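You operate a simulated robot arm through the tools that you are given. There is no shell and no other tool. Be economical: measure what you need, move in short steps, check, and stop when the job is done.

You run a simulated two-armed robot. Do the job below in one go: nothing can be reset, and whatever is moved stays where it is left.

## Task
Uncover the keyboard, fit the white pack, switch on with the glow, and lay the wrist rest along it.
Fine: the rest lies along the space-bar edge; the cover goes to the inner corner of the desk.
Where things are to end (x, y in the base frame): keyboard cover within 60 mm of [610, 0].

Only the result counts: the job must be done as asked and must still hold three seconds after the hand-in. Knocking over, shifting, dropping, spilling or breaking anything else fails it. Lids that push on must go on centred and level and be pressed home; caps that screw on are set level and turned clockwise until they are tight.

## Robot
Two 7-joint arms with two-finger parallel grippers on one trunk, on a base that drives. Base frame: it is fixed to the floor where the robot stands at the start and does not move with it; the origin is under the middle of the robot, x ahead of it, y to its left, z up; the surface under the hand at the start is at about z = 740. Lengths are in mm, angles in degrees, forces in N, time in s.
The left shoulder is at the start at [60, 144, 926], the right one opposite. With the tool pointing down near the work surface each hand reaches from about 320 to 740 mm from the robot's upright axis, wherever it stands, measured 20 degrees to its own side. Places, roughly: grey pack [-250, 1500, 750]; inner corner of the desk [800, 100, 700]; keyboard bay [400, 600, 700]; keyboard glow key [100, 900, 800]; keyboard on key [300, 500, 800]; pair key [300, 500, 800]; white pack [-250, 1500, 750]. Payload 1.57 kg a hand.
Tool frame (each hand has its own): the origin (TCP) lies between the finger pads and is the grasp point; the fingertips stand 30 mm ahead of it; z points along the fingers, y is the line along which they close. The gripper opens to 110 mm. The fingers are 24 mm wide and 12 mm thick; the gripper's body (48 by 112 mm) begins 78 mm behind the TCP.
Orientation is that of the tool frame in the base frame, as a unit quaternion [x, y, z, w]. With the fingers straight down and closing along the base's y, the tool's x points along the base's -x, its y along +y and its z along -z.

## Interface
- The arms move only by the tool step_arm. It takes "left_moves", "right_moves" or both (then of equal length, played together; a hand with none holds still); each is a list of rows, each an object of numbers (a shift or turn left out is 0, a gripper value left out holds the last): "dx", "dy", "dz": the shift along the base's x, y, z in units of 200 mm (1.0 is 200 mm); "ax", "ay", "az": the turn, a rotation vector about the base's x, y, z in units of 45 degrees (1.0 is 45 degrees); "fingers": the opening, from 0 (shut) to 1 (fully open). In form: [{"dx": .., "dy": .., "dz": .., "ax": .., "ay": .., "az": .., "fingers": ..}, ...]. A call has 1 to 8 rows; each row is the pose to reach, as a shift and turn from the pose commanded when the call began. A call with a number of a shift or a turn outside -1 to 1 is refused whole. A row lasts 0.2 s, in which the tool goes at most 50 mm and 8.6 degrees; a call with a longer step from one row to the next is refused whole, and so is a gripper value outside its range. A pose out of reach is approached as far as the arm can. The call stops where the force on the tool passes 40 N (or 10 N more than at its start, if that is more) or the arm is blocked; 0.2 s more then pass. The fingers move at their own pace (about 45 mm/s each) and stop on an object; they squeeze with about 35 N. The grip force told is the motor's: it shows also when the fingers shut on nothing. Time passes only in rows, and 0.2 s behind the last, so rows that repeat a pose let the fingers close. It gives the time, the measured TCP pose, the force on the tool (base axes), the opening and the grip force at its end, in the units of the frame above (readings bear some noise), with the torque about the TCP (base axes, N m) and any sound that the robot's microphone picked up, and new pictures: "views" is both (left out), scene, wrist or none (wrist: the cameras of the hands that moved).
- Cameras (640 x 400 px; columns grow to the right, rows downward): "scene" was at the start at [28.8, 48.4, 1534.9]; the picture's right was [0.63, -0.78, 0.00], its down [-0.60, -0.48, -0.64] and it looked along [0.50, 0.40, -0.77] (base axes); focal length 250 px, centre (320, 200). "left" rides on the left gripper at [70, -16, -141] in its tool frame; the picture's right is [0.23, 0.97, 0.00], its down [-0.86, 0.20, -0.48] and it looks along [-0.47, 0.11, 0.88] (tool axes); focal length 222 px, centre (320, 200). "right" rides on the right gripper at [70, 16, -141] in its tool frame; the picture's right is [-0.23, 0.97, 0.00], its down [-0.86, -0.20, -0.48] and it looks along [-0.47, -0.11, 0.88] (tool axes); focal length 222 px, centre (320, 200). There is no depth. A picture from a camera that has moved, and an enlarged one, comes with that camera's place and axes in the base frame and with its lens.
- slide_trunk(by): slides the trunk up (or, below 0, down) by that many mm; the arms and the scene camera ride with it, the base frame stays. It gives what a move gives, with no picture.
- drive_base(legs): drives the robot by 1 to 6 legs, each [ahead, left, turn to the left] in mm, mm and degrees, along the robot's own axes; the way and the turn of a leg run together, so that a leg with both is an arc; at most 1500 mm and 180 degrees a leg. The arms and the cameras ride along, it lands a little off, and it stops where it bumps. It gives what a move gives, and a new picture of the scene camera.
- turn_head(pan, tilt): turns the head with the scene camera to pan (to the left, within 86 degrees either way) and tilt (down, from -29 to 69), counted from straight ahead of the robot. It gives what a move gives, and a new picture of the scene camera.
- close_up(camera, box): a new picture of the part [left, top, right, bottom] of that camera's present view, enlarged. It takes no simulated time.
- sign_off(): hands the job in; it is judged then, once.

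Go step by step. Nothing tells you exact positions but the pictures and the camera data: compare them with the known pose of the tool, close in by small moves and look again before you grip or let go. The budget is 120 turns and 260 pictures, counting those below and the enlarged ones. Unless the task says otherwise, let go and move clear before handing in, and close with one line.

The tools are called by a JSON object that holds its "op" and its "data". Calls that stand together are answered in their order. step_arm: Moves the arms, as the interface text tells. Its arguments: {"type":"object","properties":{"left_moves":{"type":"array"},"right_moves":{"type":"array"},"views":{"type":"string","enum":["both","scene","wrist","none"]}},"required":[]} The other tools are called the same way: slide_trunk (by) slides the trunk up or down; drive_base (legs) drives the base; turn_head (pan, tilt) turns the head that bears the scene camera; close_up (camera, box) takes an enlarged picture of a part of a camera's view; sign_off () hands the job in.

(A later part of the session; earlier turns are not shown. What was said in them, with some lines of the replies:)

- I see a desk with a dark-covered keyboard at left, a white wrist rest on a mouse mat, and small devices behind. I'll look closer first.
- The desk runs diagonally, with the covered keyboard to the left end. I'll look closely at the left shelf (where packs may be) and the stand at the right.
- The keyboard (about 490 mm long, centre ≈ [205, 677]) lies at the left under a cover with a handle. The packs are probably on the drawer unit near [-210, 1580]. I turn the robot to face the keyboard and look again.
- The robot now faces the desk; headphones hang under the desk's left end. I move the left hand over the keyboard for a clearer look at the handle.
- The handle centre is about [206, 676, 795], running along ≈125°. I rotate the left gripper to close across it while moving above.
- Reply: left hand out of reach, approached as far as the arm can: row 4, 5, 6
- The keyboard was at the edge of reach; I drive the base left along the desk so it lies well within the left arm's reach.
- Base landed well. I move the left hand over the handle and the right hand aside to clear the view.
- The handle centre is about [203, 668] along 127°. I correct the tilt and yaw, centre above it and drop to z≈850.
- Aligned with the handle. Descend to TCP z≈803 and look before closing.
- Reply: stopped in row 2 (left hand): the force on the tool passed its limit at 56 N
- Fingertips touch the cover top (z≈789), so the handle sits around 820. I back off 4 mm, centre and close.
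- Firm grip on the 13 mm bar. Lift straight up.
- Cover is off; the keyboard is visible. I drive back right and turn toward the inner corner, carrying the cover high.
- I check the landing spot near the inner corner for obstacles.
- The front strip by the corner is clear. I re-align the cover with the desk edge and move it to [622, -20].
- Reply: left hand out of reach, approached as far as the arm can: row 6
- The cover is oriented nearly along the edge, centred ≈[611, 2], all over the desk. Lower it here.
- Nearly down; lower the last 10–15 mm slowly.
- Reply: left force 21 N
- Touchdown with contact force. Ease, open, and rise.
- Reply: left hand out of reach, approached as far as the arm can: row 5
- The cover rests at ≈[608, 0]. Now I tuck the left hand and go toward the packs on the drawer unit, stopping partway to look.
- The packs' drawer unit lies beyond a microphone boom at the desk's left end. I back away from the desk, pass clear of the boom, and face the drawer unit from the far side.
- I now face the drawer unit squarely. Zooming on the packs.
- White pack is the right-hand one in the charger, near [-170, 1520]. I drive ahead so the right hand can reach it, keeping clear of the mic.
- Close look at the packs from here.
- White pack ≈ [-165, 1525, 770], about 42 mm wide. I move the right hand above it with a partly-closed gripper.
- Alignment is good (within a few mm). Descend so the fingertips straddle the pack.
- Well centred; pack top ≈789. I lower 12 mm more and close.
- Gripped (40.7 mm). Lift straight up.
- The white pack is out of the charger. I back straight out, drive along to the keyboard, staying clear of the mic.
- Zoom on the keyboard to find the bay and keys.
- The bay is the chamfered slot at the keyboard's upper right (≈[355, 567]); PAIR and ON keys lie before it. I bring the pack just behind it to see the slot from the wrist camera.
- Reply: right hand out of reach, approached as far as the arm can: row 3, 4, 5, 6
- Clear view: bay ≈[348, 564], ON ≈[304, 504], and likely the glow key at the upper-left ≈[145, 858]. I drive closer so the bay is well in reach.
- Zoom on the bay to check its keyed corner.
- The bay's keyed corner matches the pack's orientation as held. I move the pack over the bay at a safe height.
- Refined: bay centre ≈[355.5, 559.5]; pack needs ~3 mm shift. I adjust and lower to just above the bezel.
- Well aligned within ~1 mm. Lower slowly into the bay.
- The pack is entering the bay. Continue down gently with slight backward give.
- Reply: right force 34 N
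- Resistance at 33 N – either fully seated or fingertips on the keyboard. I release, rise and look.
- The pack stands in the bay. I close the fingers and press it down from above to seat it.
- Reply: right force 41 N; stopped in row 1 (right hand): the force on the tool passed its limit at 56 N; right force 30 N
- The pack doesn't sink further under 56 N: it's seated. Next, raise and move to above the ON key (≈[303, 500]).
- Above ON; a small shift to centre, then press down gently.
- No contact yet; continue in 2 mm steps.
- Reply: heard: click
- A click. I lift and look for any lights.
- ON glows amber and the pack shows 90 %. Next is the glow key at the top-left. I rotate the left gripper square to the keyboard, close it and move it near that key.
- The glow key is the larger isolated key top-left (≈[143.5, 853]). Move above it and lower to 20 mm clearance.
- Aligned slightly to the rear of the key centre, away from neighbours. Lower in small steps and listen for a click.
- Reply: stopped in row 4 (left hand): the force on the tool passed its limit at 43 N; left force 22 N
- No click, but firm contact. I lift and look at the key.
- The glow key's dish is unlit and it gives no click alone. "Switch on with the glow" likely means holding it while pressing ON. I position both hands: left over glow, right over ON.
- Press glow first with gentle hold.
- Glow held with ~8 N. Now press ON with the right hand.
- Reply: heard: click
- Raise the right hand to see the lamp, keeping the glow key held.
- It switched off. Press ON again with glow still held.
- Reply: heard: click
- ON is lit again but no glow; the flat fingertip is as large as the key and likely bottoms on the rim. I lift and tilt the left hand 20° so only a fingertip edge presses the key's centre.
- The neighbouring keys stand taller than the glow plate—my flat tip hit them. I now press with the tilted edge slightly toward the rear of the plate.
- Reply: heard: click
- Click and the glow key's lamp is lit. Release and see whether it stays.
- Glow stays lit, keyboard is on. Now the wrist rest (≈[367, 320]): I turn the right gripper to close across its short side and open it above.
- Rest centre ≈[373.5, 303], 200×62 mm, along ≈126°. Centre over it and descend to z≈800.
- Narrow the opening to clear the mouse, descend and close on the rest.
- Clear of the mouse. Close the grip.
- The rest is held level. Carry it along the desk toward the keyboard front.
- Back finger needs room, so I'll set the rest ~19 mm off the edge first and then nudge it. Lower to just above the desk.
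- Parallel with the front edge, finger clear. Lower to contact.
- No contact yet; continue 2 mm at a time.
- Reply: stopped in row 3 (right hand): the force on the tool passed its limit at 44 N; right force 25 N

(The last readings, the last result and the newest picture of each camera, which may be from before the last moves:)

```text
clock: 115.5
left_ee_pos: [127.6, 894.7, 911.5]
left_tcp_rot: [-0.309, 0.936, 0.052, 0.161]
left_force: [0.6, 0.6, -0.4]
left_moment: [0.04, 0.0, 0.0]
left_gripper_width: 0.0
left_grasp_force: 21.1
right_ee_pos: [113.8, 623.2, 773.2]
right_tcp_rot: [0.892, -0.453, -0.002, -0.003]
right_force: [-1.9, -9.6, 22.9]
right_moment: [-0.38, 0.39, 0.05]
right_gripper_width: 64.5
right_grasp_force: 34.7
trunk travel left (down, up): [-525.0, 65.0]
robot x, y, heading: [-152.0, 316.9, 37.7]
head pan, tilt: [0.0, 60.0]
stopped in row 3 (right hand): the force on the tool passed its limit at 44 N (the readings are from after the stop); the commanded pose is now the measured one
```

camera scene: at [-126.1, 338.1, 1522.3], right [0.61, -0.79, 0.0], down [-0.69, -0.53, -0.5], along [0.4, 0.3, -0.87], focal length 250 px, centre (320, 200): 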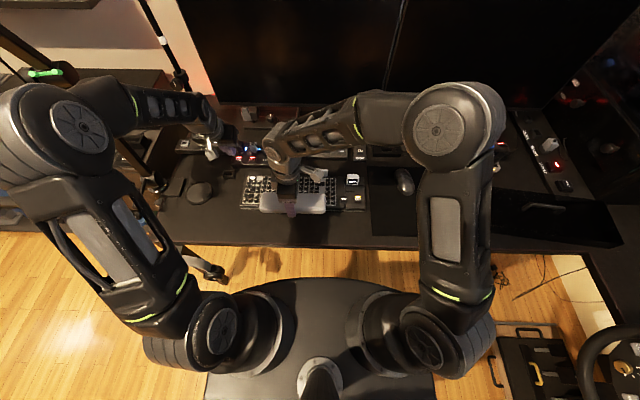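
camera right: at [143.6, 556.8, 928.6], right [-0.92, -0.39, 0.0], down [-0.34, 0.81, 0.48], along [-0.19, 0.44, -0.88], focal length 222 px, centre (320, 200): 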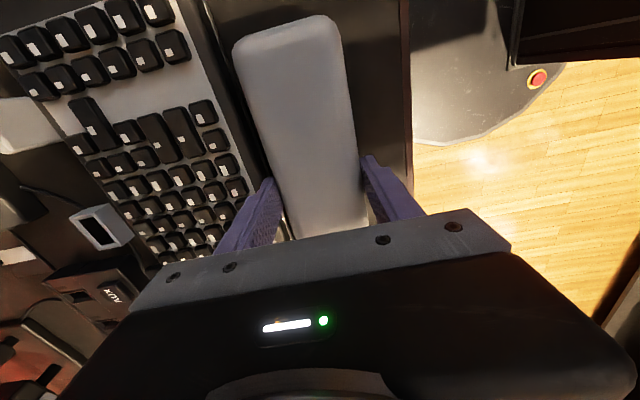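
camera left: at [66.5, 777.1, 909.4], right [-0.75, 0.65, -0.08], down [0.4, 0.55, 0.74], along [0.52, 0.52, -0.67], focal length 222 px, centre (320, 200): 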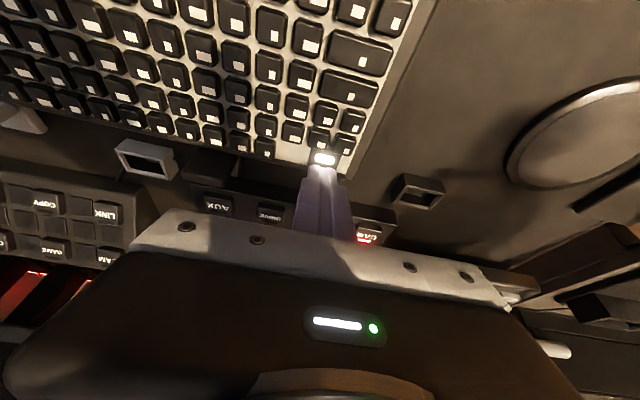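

On the desk. Open slightly (back finger is near the keyboard) and rise.

{"op": "step_arm", "data": {"right_moves": [{"dz": 0.005}, {"dz": 0.005, "fingers": 0.635}, {"dz": 0.005, "fingers": 0.635}, {"dz": 0.05, "fingers": 0.635}, {"dz": 0.2, "fingers": 0.635}, {"dz": 0.4, "fingers": 0.635}], "views": "none"}}

{"op": "close_up", "data": {"camera": "scene", "box": [230, 160, 380, 250]}}

{"op": "close_up", "data": {"camera": "right", "box": [160, 0, 400, 240]}}

```text
clock: 116.9
left_ee_pos: [127.2, 896.4, 909.4]
left_tcp_rot: [-0.309, 0.936, 0.052, 0.16]
left_force: [0.2, -0.3, 0.0]
left_moment: [0.02, -0.01, -0.01]
left_gripper_width: 0.0
left_grasp_force: 21.1
right_ee_pos: [114.1, 623.8, 851.5]
right_tcp_rot: [0.891, -0.453, -0.003, -0.002]
right_force: [0.2, -0.1, 0.6]
right_moment: [0.03, 0.02, 0.01]
right_gripper_width: 69.9
right_grasp_force: 0.2
trunk travel left (down, up): [-525.0, 65.0]
robot x, y, heading: [-157.1, 312.0, 37.7]
head pan, tilt: [0.0, 60.0]
```

```text
4.27 times, centred on (305, 205) of scene
camera zoom: at [-125.9, 336.6, 1522.3], right [0.61, -0.79, 0.0], down [-0.69, -0.53, -0.5], along [0.4, 0.3, -0.87], focal length 1067 px, centre (384, 179)
```

zoom: 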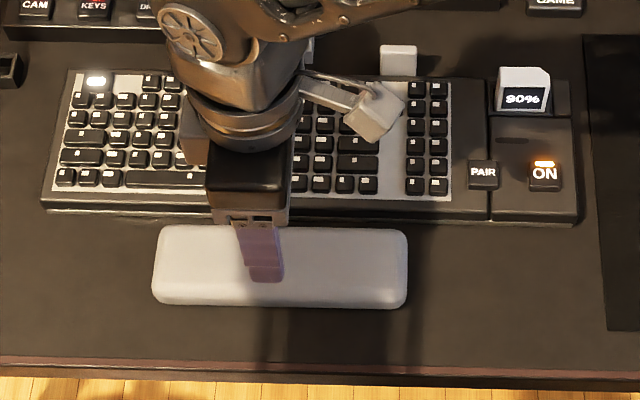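

```text
1.67 times, centred on (280, 120) of right
camera zoom: at [143.1, 556.9, 991.3], right [-0.92, -0.39, 0.0], down [-0.34, 0.81, 0.49], along [-0.19, 0.45, -0.87], focal length 370 px, centre (387, 333)
```

zoom: 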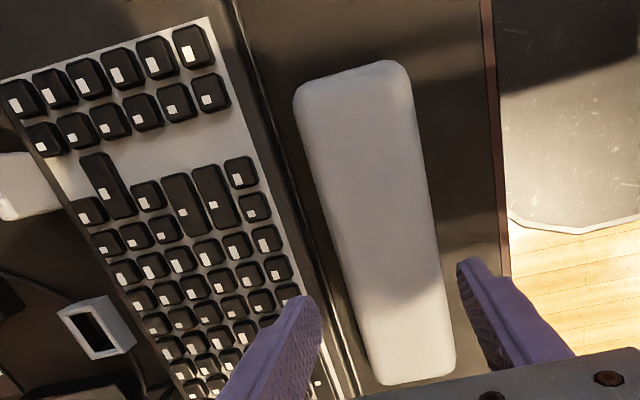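

The rest lies parallel ~17 mm from the edge. I rotate the gripper so both open fingertips can push it squarely up toward the keyboard.

{"op": "step_arm", "data": {"right_moves": [{"az": -0.167, "dx": -0.04, "dy": -0.03, "fingers": 0.95}, {"az": -0.333, "dx": -0.08, "dy": -0.06, "fingers": 0.95}, {"az": -0.5, "dx": -0.12, "dy": -0.09, "fingers": 0.95}, {"az": -0.667, "dx": -0.16, "dy": -0.12, "fingers": 0.95}, {"az": -0.833, "dx": -0.2, "dy": -0.15, "fingers": 0.95}, {"az": -1.0, "dx": -0.25, "dy": -0.185, "fingers": 0.95}], "views": "none"}}

{"op": "step_arm", "data": {"right_moves": [{"az": -0.167}, {"az": -0.333}, {"az": -0.5}, {"az": -0.667}, {"az": -0.833}, {"az": -1.0}], "views": "both"}}

{"op": "close_up", "data": {"camera": "scene", "box": [230, 160, 380, 250]}}

```text
clock: 118.3
left_ee_pos: [127.6, 896.9, 909.2]
left_tcp_rot: [-0.309, 0.936, 0.052, 0.161]
left_force: [0.9, 0.5, 0.3]
left_moment: [0.02, 0.02, 0.01]
left_gripper_width: 0.3
left_grasp_force: 21.5
right_ee_pos: [64.0, 585.9, 849.5]
right_tcp_rot: [-0.649, 0.761, 0.001, 0.003]
right_force: [-0.7, -0.2, -0.1]
right_moment: [-0.01, 0.0, 0.03]
right_gripper_width: 104.3
right_grasp_force: 0.0
trunk travel left (down, up): [-525.0, 65.0]
robot x, y, heading: [-155.0, 312.6, 37.5]
head pan, tilt: [0.0, 60.0]
```

```text
clock: 119.7
left_ee_pos: [127.3, 896.6, 909.6]
left_tcp_rot: [-0.309, 0.936, 0.052, 0.161]
left_force: [0.1, 0.2, 0.5]
left_moment: [-0.01, -0.03, -0.01]
left_gripper_width: 0.2
left_grasp_force: 21.4
right_ee_pos: [64.2, 585.9, 851.7]
right_tcp_rot: [-0.31, 0.951, 0.0, 0.004]
right_force: [1.1, 0.1, -0.2]
right_moment: [-0.01, -0.03, -0.01]
right_gripper_width: 104.3
right_grasp_force: 0.1
trunk travel left (down, up): [-525.0, 65.0]
robot x, y, heading: [-155.7, 315.1, 37.2]
head pan, tilt: [0.0, 60.0]
camera scene: at [-125.8, 337.1, 1522.4], right [0.61, -0.79, 0.0], down [-0.69, -0.53, -0.5], along [0.4, 0.3, -0.87], focal length 250 px, centre (320, 200)
camera right: at [-2.3, 558.6, 991.6], right [-0.39, 0.92, 0.0], down [0.81, 0.34, 0.49], along [0.45, 0.19, -0.87], focal length 222 px, centre (320, 200)
```

scene: 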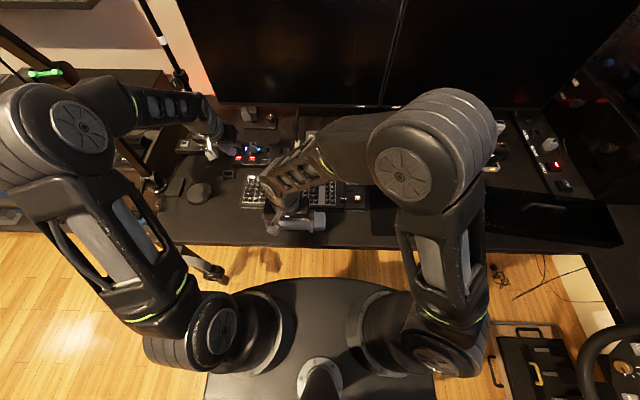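
right: 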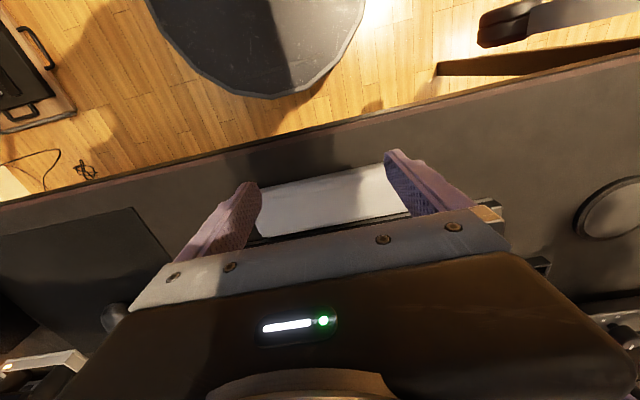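

```text
4.27 times, centred on (305, 205) of scene
camera zoom: at [-125.8, 337.1, 1522.4], right [0.61, -0.79, 0.0], down [-0.69, -0.53, -0.5], along [0.4, 0.3, -0.87], focal length 1067 px, centre (384, 179)
```

zoom: 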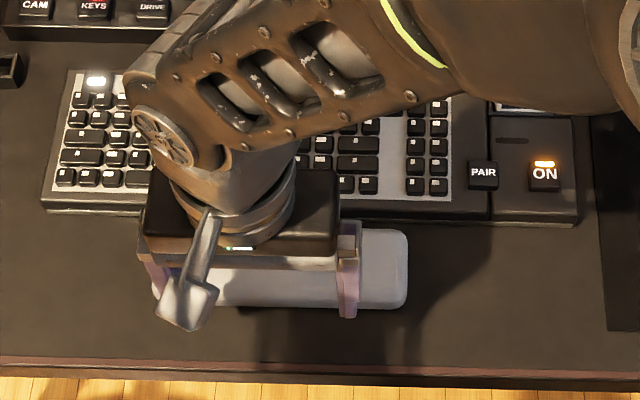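

Fingers are in front of the rest. Lower and push gently toward the keyboard.

{"op": "step_arm", "data": {"right_moves": [{"dz": -0.15}, {"dz": -0.3}, {"dz": -0.375}], "views": "none"}}

{"op": "step_arm", "data": {"right_moves": [{"dx": 0.03, "dy": 0.0225}, {"dx": 0.06, "dy": 0.045}, {"dx": 0.08, "dy": 0.06}, {"dx": 0.09, "dy": 0.0675}, {"dx": 0.1, "dy": 0.075}, {"dx": 0.11, "dy": 0.0825}], "views": "wrist"}}

{"op": "close_up", "data": {"camera": "scene", "box": [230, 160, 380, 250]}}

```text
clock: 120.5
left_ee_pos: [127.6, 895.8, 909.7]
left_tcp_rot: [-0.309, 0.936, 0.052, 0.16]
left_force: [-0.6, 0.0, 0.8]
left_moment: [-0.02, -0.01, -0.01]
left_gripper_width: 0.1
left_grasp_force: 21.8
right_ee_pos: [64.2, 587.6, 775.9]
right_tcp_rot: [-0.309, 0.951, 0.001, 0.004]
right_force: [0.3, 0.3, -0.1]
right_moment: [-0.03, -0.01, 0.01]
right_gripper_width: 104.5
right_grasp_force: 0.1
trunk travel left (down, up): [-525.0, 65.0]
robot x, y, heading: [-153.2, 312.8, 37.4]
head pan, tilt: [0.0, 60.0]
```

```text
clock: 121.9
left_ee_pos: [127.9, 895.8, 909.2]
left_tcp_rot: [-0.31, 0.936, 0.052, 0.16]
left_force: [0.0, 0.3, 0.6]
left_moment: [0.04, -0.02, -0.02]
left_gripper_width: 0.0
left_grasp_force: 21.4
right_ee_pos: [86.3, 602.8, 776.4]
right_tcp_rot: [-0.31, 0.951, 0.001, 0.005]
right_force: [-4.1, -3.5, 4.2]
right_moment: [-0.07, 0.15, 0.06]
right_gripper_width: 104.1
right_grasp_force: 0.1
trunk travel left (down, up): [-525.0, 65.0]
robot x, y, heading: [-153.3, 314.5, 37.4]
head pan, tilt: [0.0, 60.0]
camera right: at [19.6, 574.7, 916.5], right [-0.39, 0.92, 0.0], down [0.8, 0.34, 0.49], along [0.45, 0.19, -0.87], focal length 222 px, centre (320, 200)
```

right: 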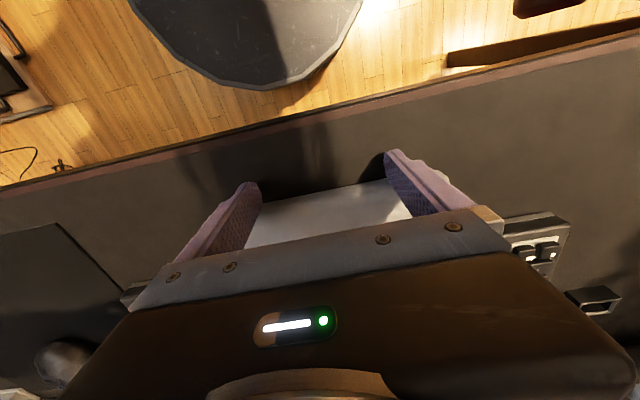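

```text
4.27 times, centred on (305, 205) of scene
camera zoom: at [-126.4, 336.5, 1522.4], right [0.61, -0.79, 0.0], down [-0.69, -0.53, -0.5], along [0.4, 0.3, -0.87], focal length 1067 px, centre (384, 179)
```

zoom: 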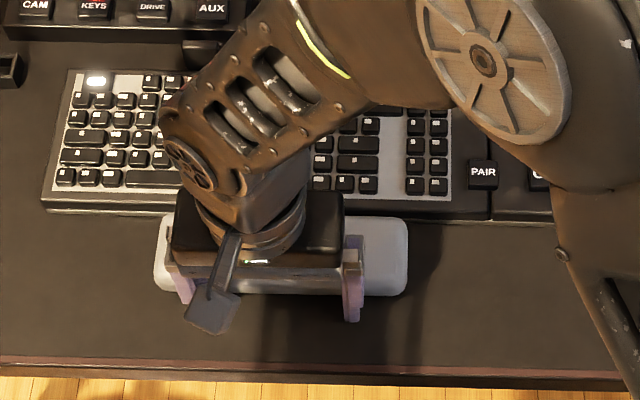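

Moved squarely. One more 4 mm push, then back off and lift.

{"op": "step_arm", "data": {"right_moves": [{"dx": 0.008, "dy": 0.006}, {"dx": 0.016, "dy": 0.012}], "views": "none"}}

{"op": "step_arm", "data": {"right_moves": [{"dx": -0.04, "dy": -0.03}, {"dx": -0.1, "dy": -0.075}, {"dx": -0.1, "dy": -0.075, "dz": 0.2}, {"dx": -0.1, "dy": -0.075, "dz": 0.4}, {"dx": 0.05, "dy": -0.2, "dz": 0.6}, {"dx": 0.15, "dy": -0.4, "dz": 0.7}, {"dx": 0.25, "dy": -0.6, "dz": 0.8}], "views": "scene"}}

{"op": "close_up", "data": {"camera": "scene", "box": [230, 160, 380, 250]}}

```text
clock: 122.5
left_ee_pos: [127.9, 896.8, 908.9]
left_tcp_rot: [-0.31, 0.936, 0.052, 0.161]
left_force: [0.8, -1.0, -0.2]
left_moment: [-0.01, 0.0, 0.04]
left_gripper_width: 0.3
left_grasp_force: 22.1
right_ee_pos: [88.1, 604.8, 777.2]
right_tcp_rot: [-0.309, 0.951, 0.001, 0.004]
right_force: [-5.2, -4.2, 4.9]
right_moment: [-0.08, 0.09, -0.05]
right_gripper_width: 104.6
right_grasp_force: 0.0
trunk travel left (down, up): [-525.0, 65.0]
robot x, y, heading: [-155.9, 313.1, 37.3]
head pan, tilt: [0.0, 60.0]
```

```text
refused: row 5 steps farther than a row can; nothing moved
```

```text
4.27 times, centred on (305, 205) of scene
camera zoom: at [-126.5, 336.5, 1522.4], right [0.61, -0.79, 0.0], down [-0.69, -0.53, -0.5], along [0.4, 0.3, -0.87], focal length 1067 px, centre (384, 179)
```

zoom: 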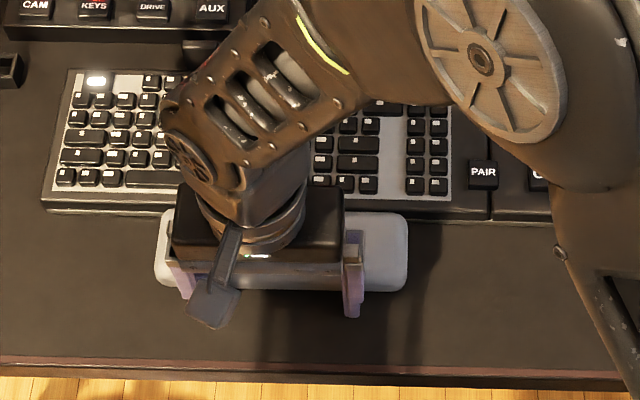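

Back off and lift clear with shorter steps.

{"op": "step_arm", "data": {"right_moves": [{"dx": -0.04, "dy": -0.03}, {"dx": -0.1, "dy": -0.075}, {"dx": -0.1, "dy": -0.075, "dz": 0.2}, {"dx": -0.1, "dy": -0.075, "dz": 0.4}, {"dx": -0.05, "dy": -0.15, "dz": 0.6}, {"dx": 0.05, "dy": -0.3, "dz": 0.7}, {"dx": 0.12, "dy": -0.45, "dz": 0.8}, {"dx": 0.2, "dy": -0.6, "dz": 0.9}], "views": "scene"}}

{"op": "close_up", "data": {"camera": "scene", "box": [230, 160, 380, 250]}}

```text
clock: 124.3
left_ee_pos: [127.5, 896.0, 909.3]
left_tcp_rot: [-0.309, 0.936, 0.053, 0.16]
left_force: [-0.1, 0.2, -0.3]
left_moment: [0.04, 0.04, -0.05]
left_gripper_width: 0.0
left_grasp_force: 21.3
right_ee_pos: [130.1, 483.1, 955.5]
right_tcp_rot: [-0.311, 0.95, 0.001, 0.004]
right_force: [-0.1, -0.3, 1.0]
right_moment: [0.01, 0.02, -0.02]
right_gripper_width: 104.7
right_grasp_force: 0.0
trunk travel left (down, up): [-525.0, 65.0]
robot x, y, heading: [-151.1, 313.7, 37.4]
head pan, tilt: [0.0, 60.0]
camera scene: at [-125.5, 336.0, 1522.4], right [0.61, -0.79, 0.0], down [-0.69, -0.53, -0.5], along [0.4, 0.31, -0.87], focal length 250 px, centre (320, 200)
```

scene: 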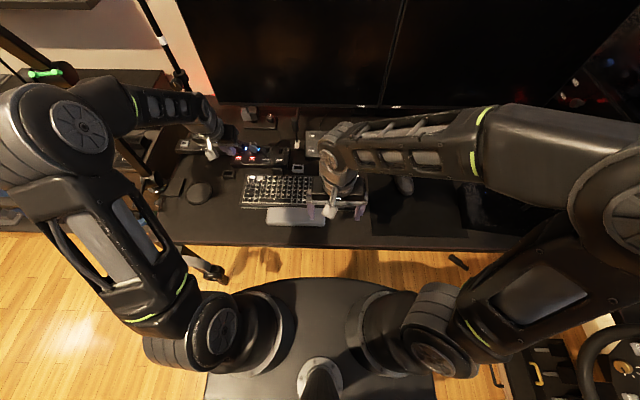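

```text
4.27 times, centred on (305, 205) of scene
camera zoom: at [-125.5, 336.0, 1522.4], right [0.61, -0.79, 0.0], down [-0.69, -0.53, -0.5], along [0.4, 0.31, -0.87], focal length 1067 px, centre (384, 179)
```

zoom: 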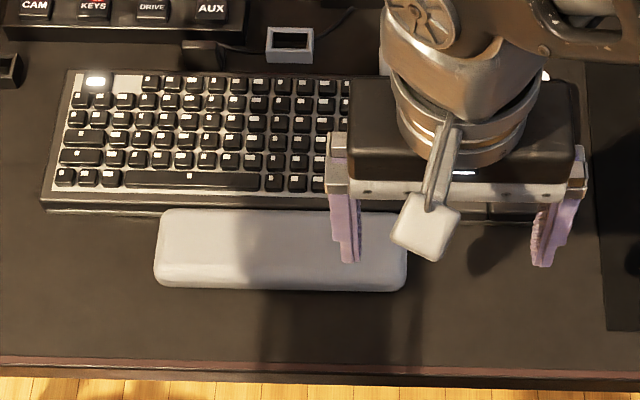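

The rest lies parallel along the space-bar edge. Move the right hand clear and do a last check.

{"op": "step_arm", "data": {"right_moves": [{"dx": 0.1, "dy": -0.15, "dz": 0.1}, {"dx": 0.2, "dy": -0.3, "dz": 0.2}, {"dx": 0.3, "dy": -0.45, "dz": 0.3}, {"dx": 0.4, "dy": -0.6, "dz": 0.4}], "left_moves": [{"dz": 0.1}, {"dz": 0.2}, {"dz": 0.3}, {"dz": 0.35}], "views": "scene"}}

{"op": "close_up", "data": {"camera": "scene", "box": [230, 140, 400, 250]}}

{"op": "turn_head", "data": {"pan": -35, "tilt": 50}}

```text
clock: 125.3
left_ee_pos: [126.9, 895.7, 980.1]
left_tcp_rot: [-0.309, 0.936, 0.052, 0.16]
left_force: [0.5, -0.3, -0.5]
left_moment: [0.01, 0.02, 0.0]
left_gripper_width: 0.0
left_grasp_force: 21.3
right_ee_pos: [209.6, 364.0, 1036.4]
right_tcp_rot: [-0.311, 0.95, 0.001, 0.003]
right_force: [-0.5, -0.3, 0.8]
right_moment: [0.03, 0.01, 0.01]
right_gripper_width: 104.5
right_grasp_force: 0.1
trunk travel left (down, up): [-525.0, 65.0]
robot x, y, heading: [-152.3, 316.0, 37.5]
head pan, tilt: [0.0, 60.0]
camera scene: at [-125.9, 336.4, 1522.4], right [0.61, -0.79, 0.0], down [-0.69, -0.53, -0.5], along [0.4, 0.3, -0.87], focal length 250 px, centre (320, 200)
```

scene: 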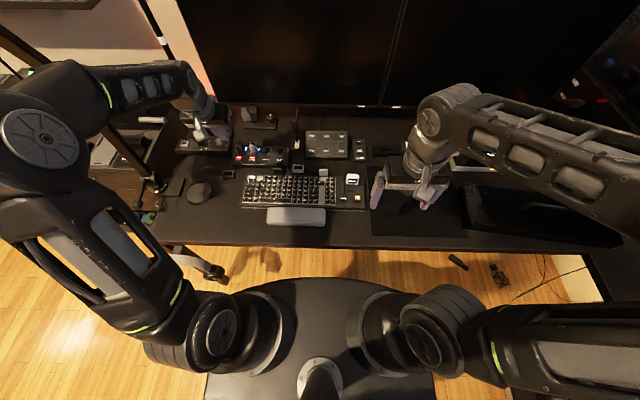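

```text
3.64 times, centred on (315, 195) of scene
camera zoom: at [-125.9, 336.4, 1522.4], right [0.61, -0.79, 0.0], down [-0.69, -0.53, -0.5], along [0.4, 0.3, -0.87], focal length 909 px, centre (338, 218)
```

zoom: 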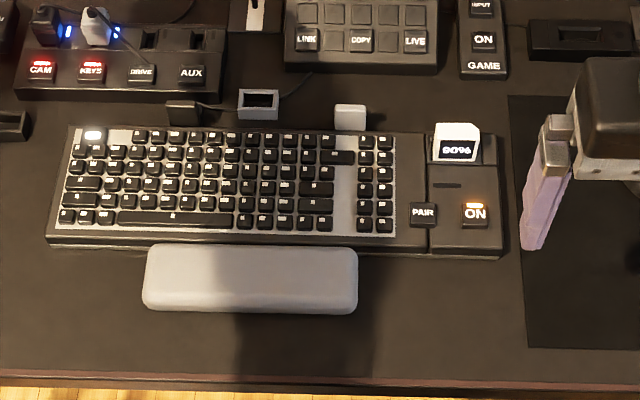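

```text
clock: 126.3
left_ee_pos: [127.0, 896.0, 979.5]
left_tcp_rot: [-0.31, 0.936, 0.053, 0.16]
left_force: [-0.3, -0.6, 0.5]
left_moment: [-0.03, 0.03, -0.02]
left_gripper_width: 0.1
left_grasp_force: 21.4
right_ee_pos: [208.7, 365.3, 1036.4]
right_tcp_rot: [-0.311, 0.95, 0.0, 0.003]
right_force: [0.5, 0.2, -0.5]
right_moment: [0.0, 0.02, 0.02]
right_gripper_width: 104.6
right_grasp_force: 0.0
trunk travel left (down, up): [-525.0, 65.0]
robot x, y, heading: [-151.5, 315.3, 37.3]
head pan, tilt: [-35.0, 50.0]
camera scene: at [-101.7, 299.9, 1534.9], right [0.05, -1.0, 0.0], down [-0.77, -0.03, -0.64], along [0.64, 0.03, -0.77], focal length 250 px, centre (320, 200)
```

scene: 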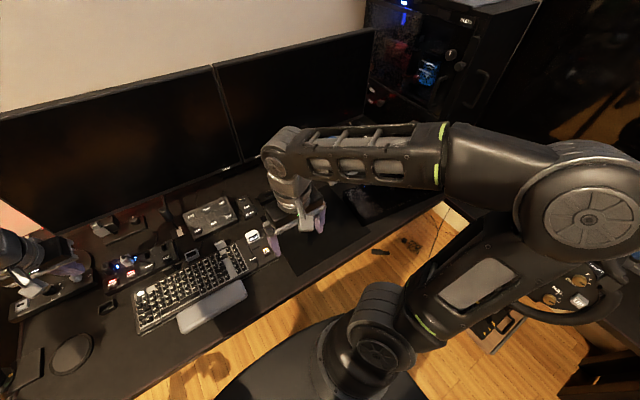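

Cover off at the inner corner, white pack in its bay, ON and glow lit, rest along the space-bar edge, hands clear. Handing in.

{"op": "sign_off", "data": {}}

```text
The job is handed in.
```

The job is handed in. The cover sits at about [608, 0], the white pack is in the keyboard bay, and ON and glow are both lit. The wrist rest lies along the space-bar edge, a few millimetres off the keyboard.
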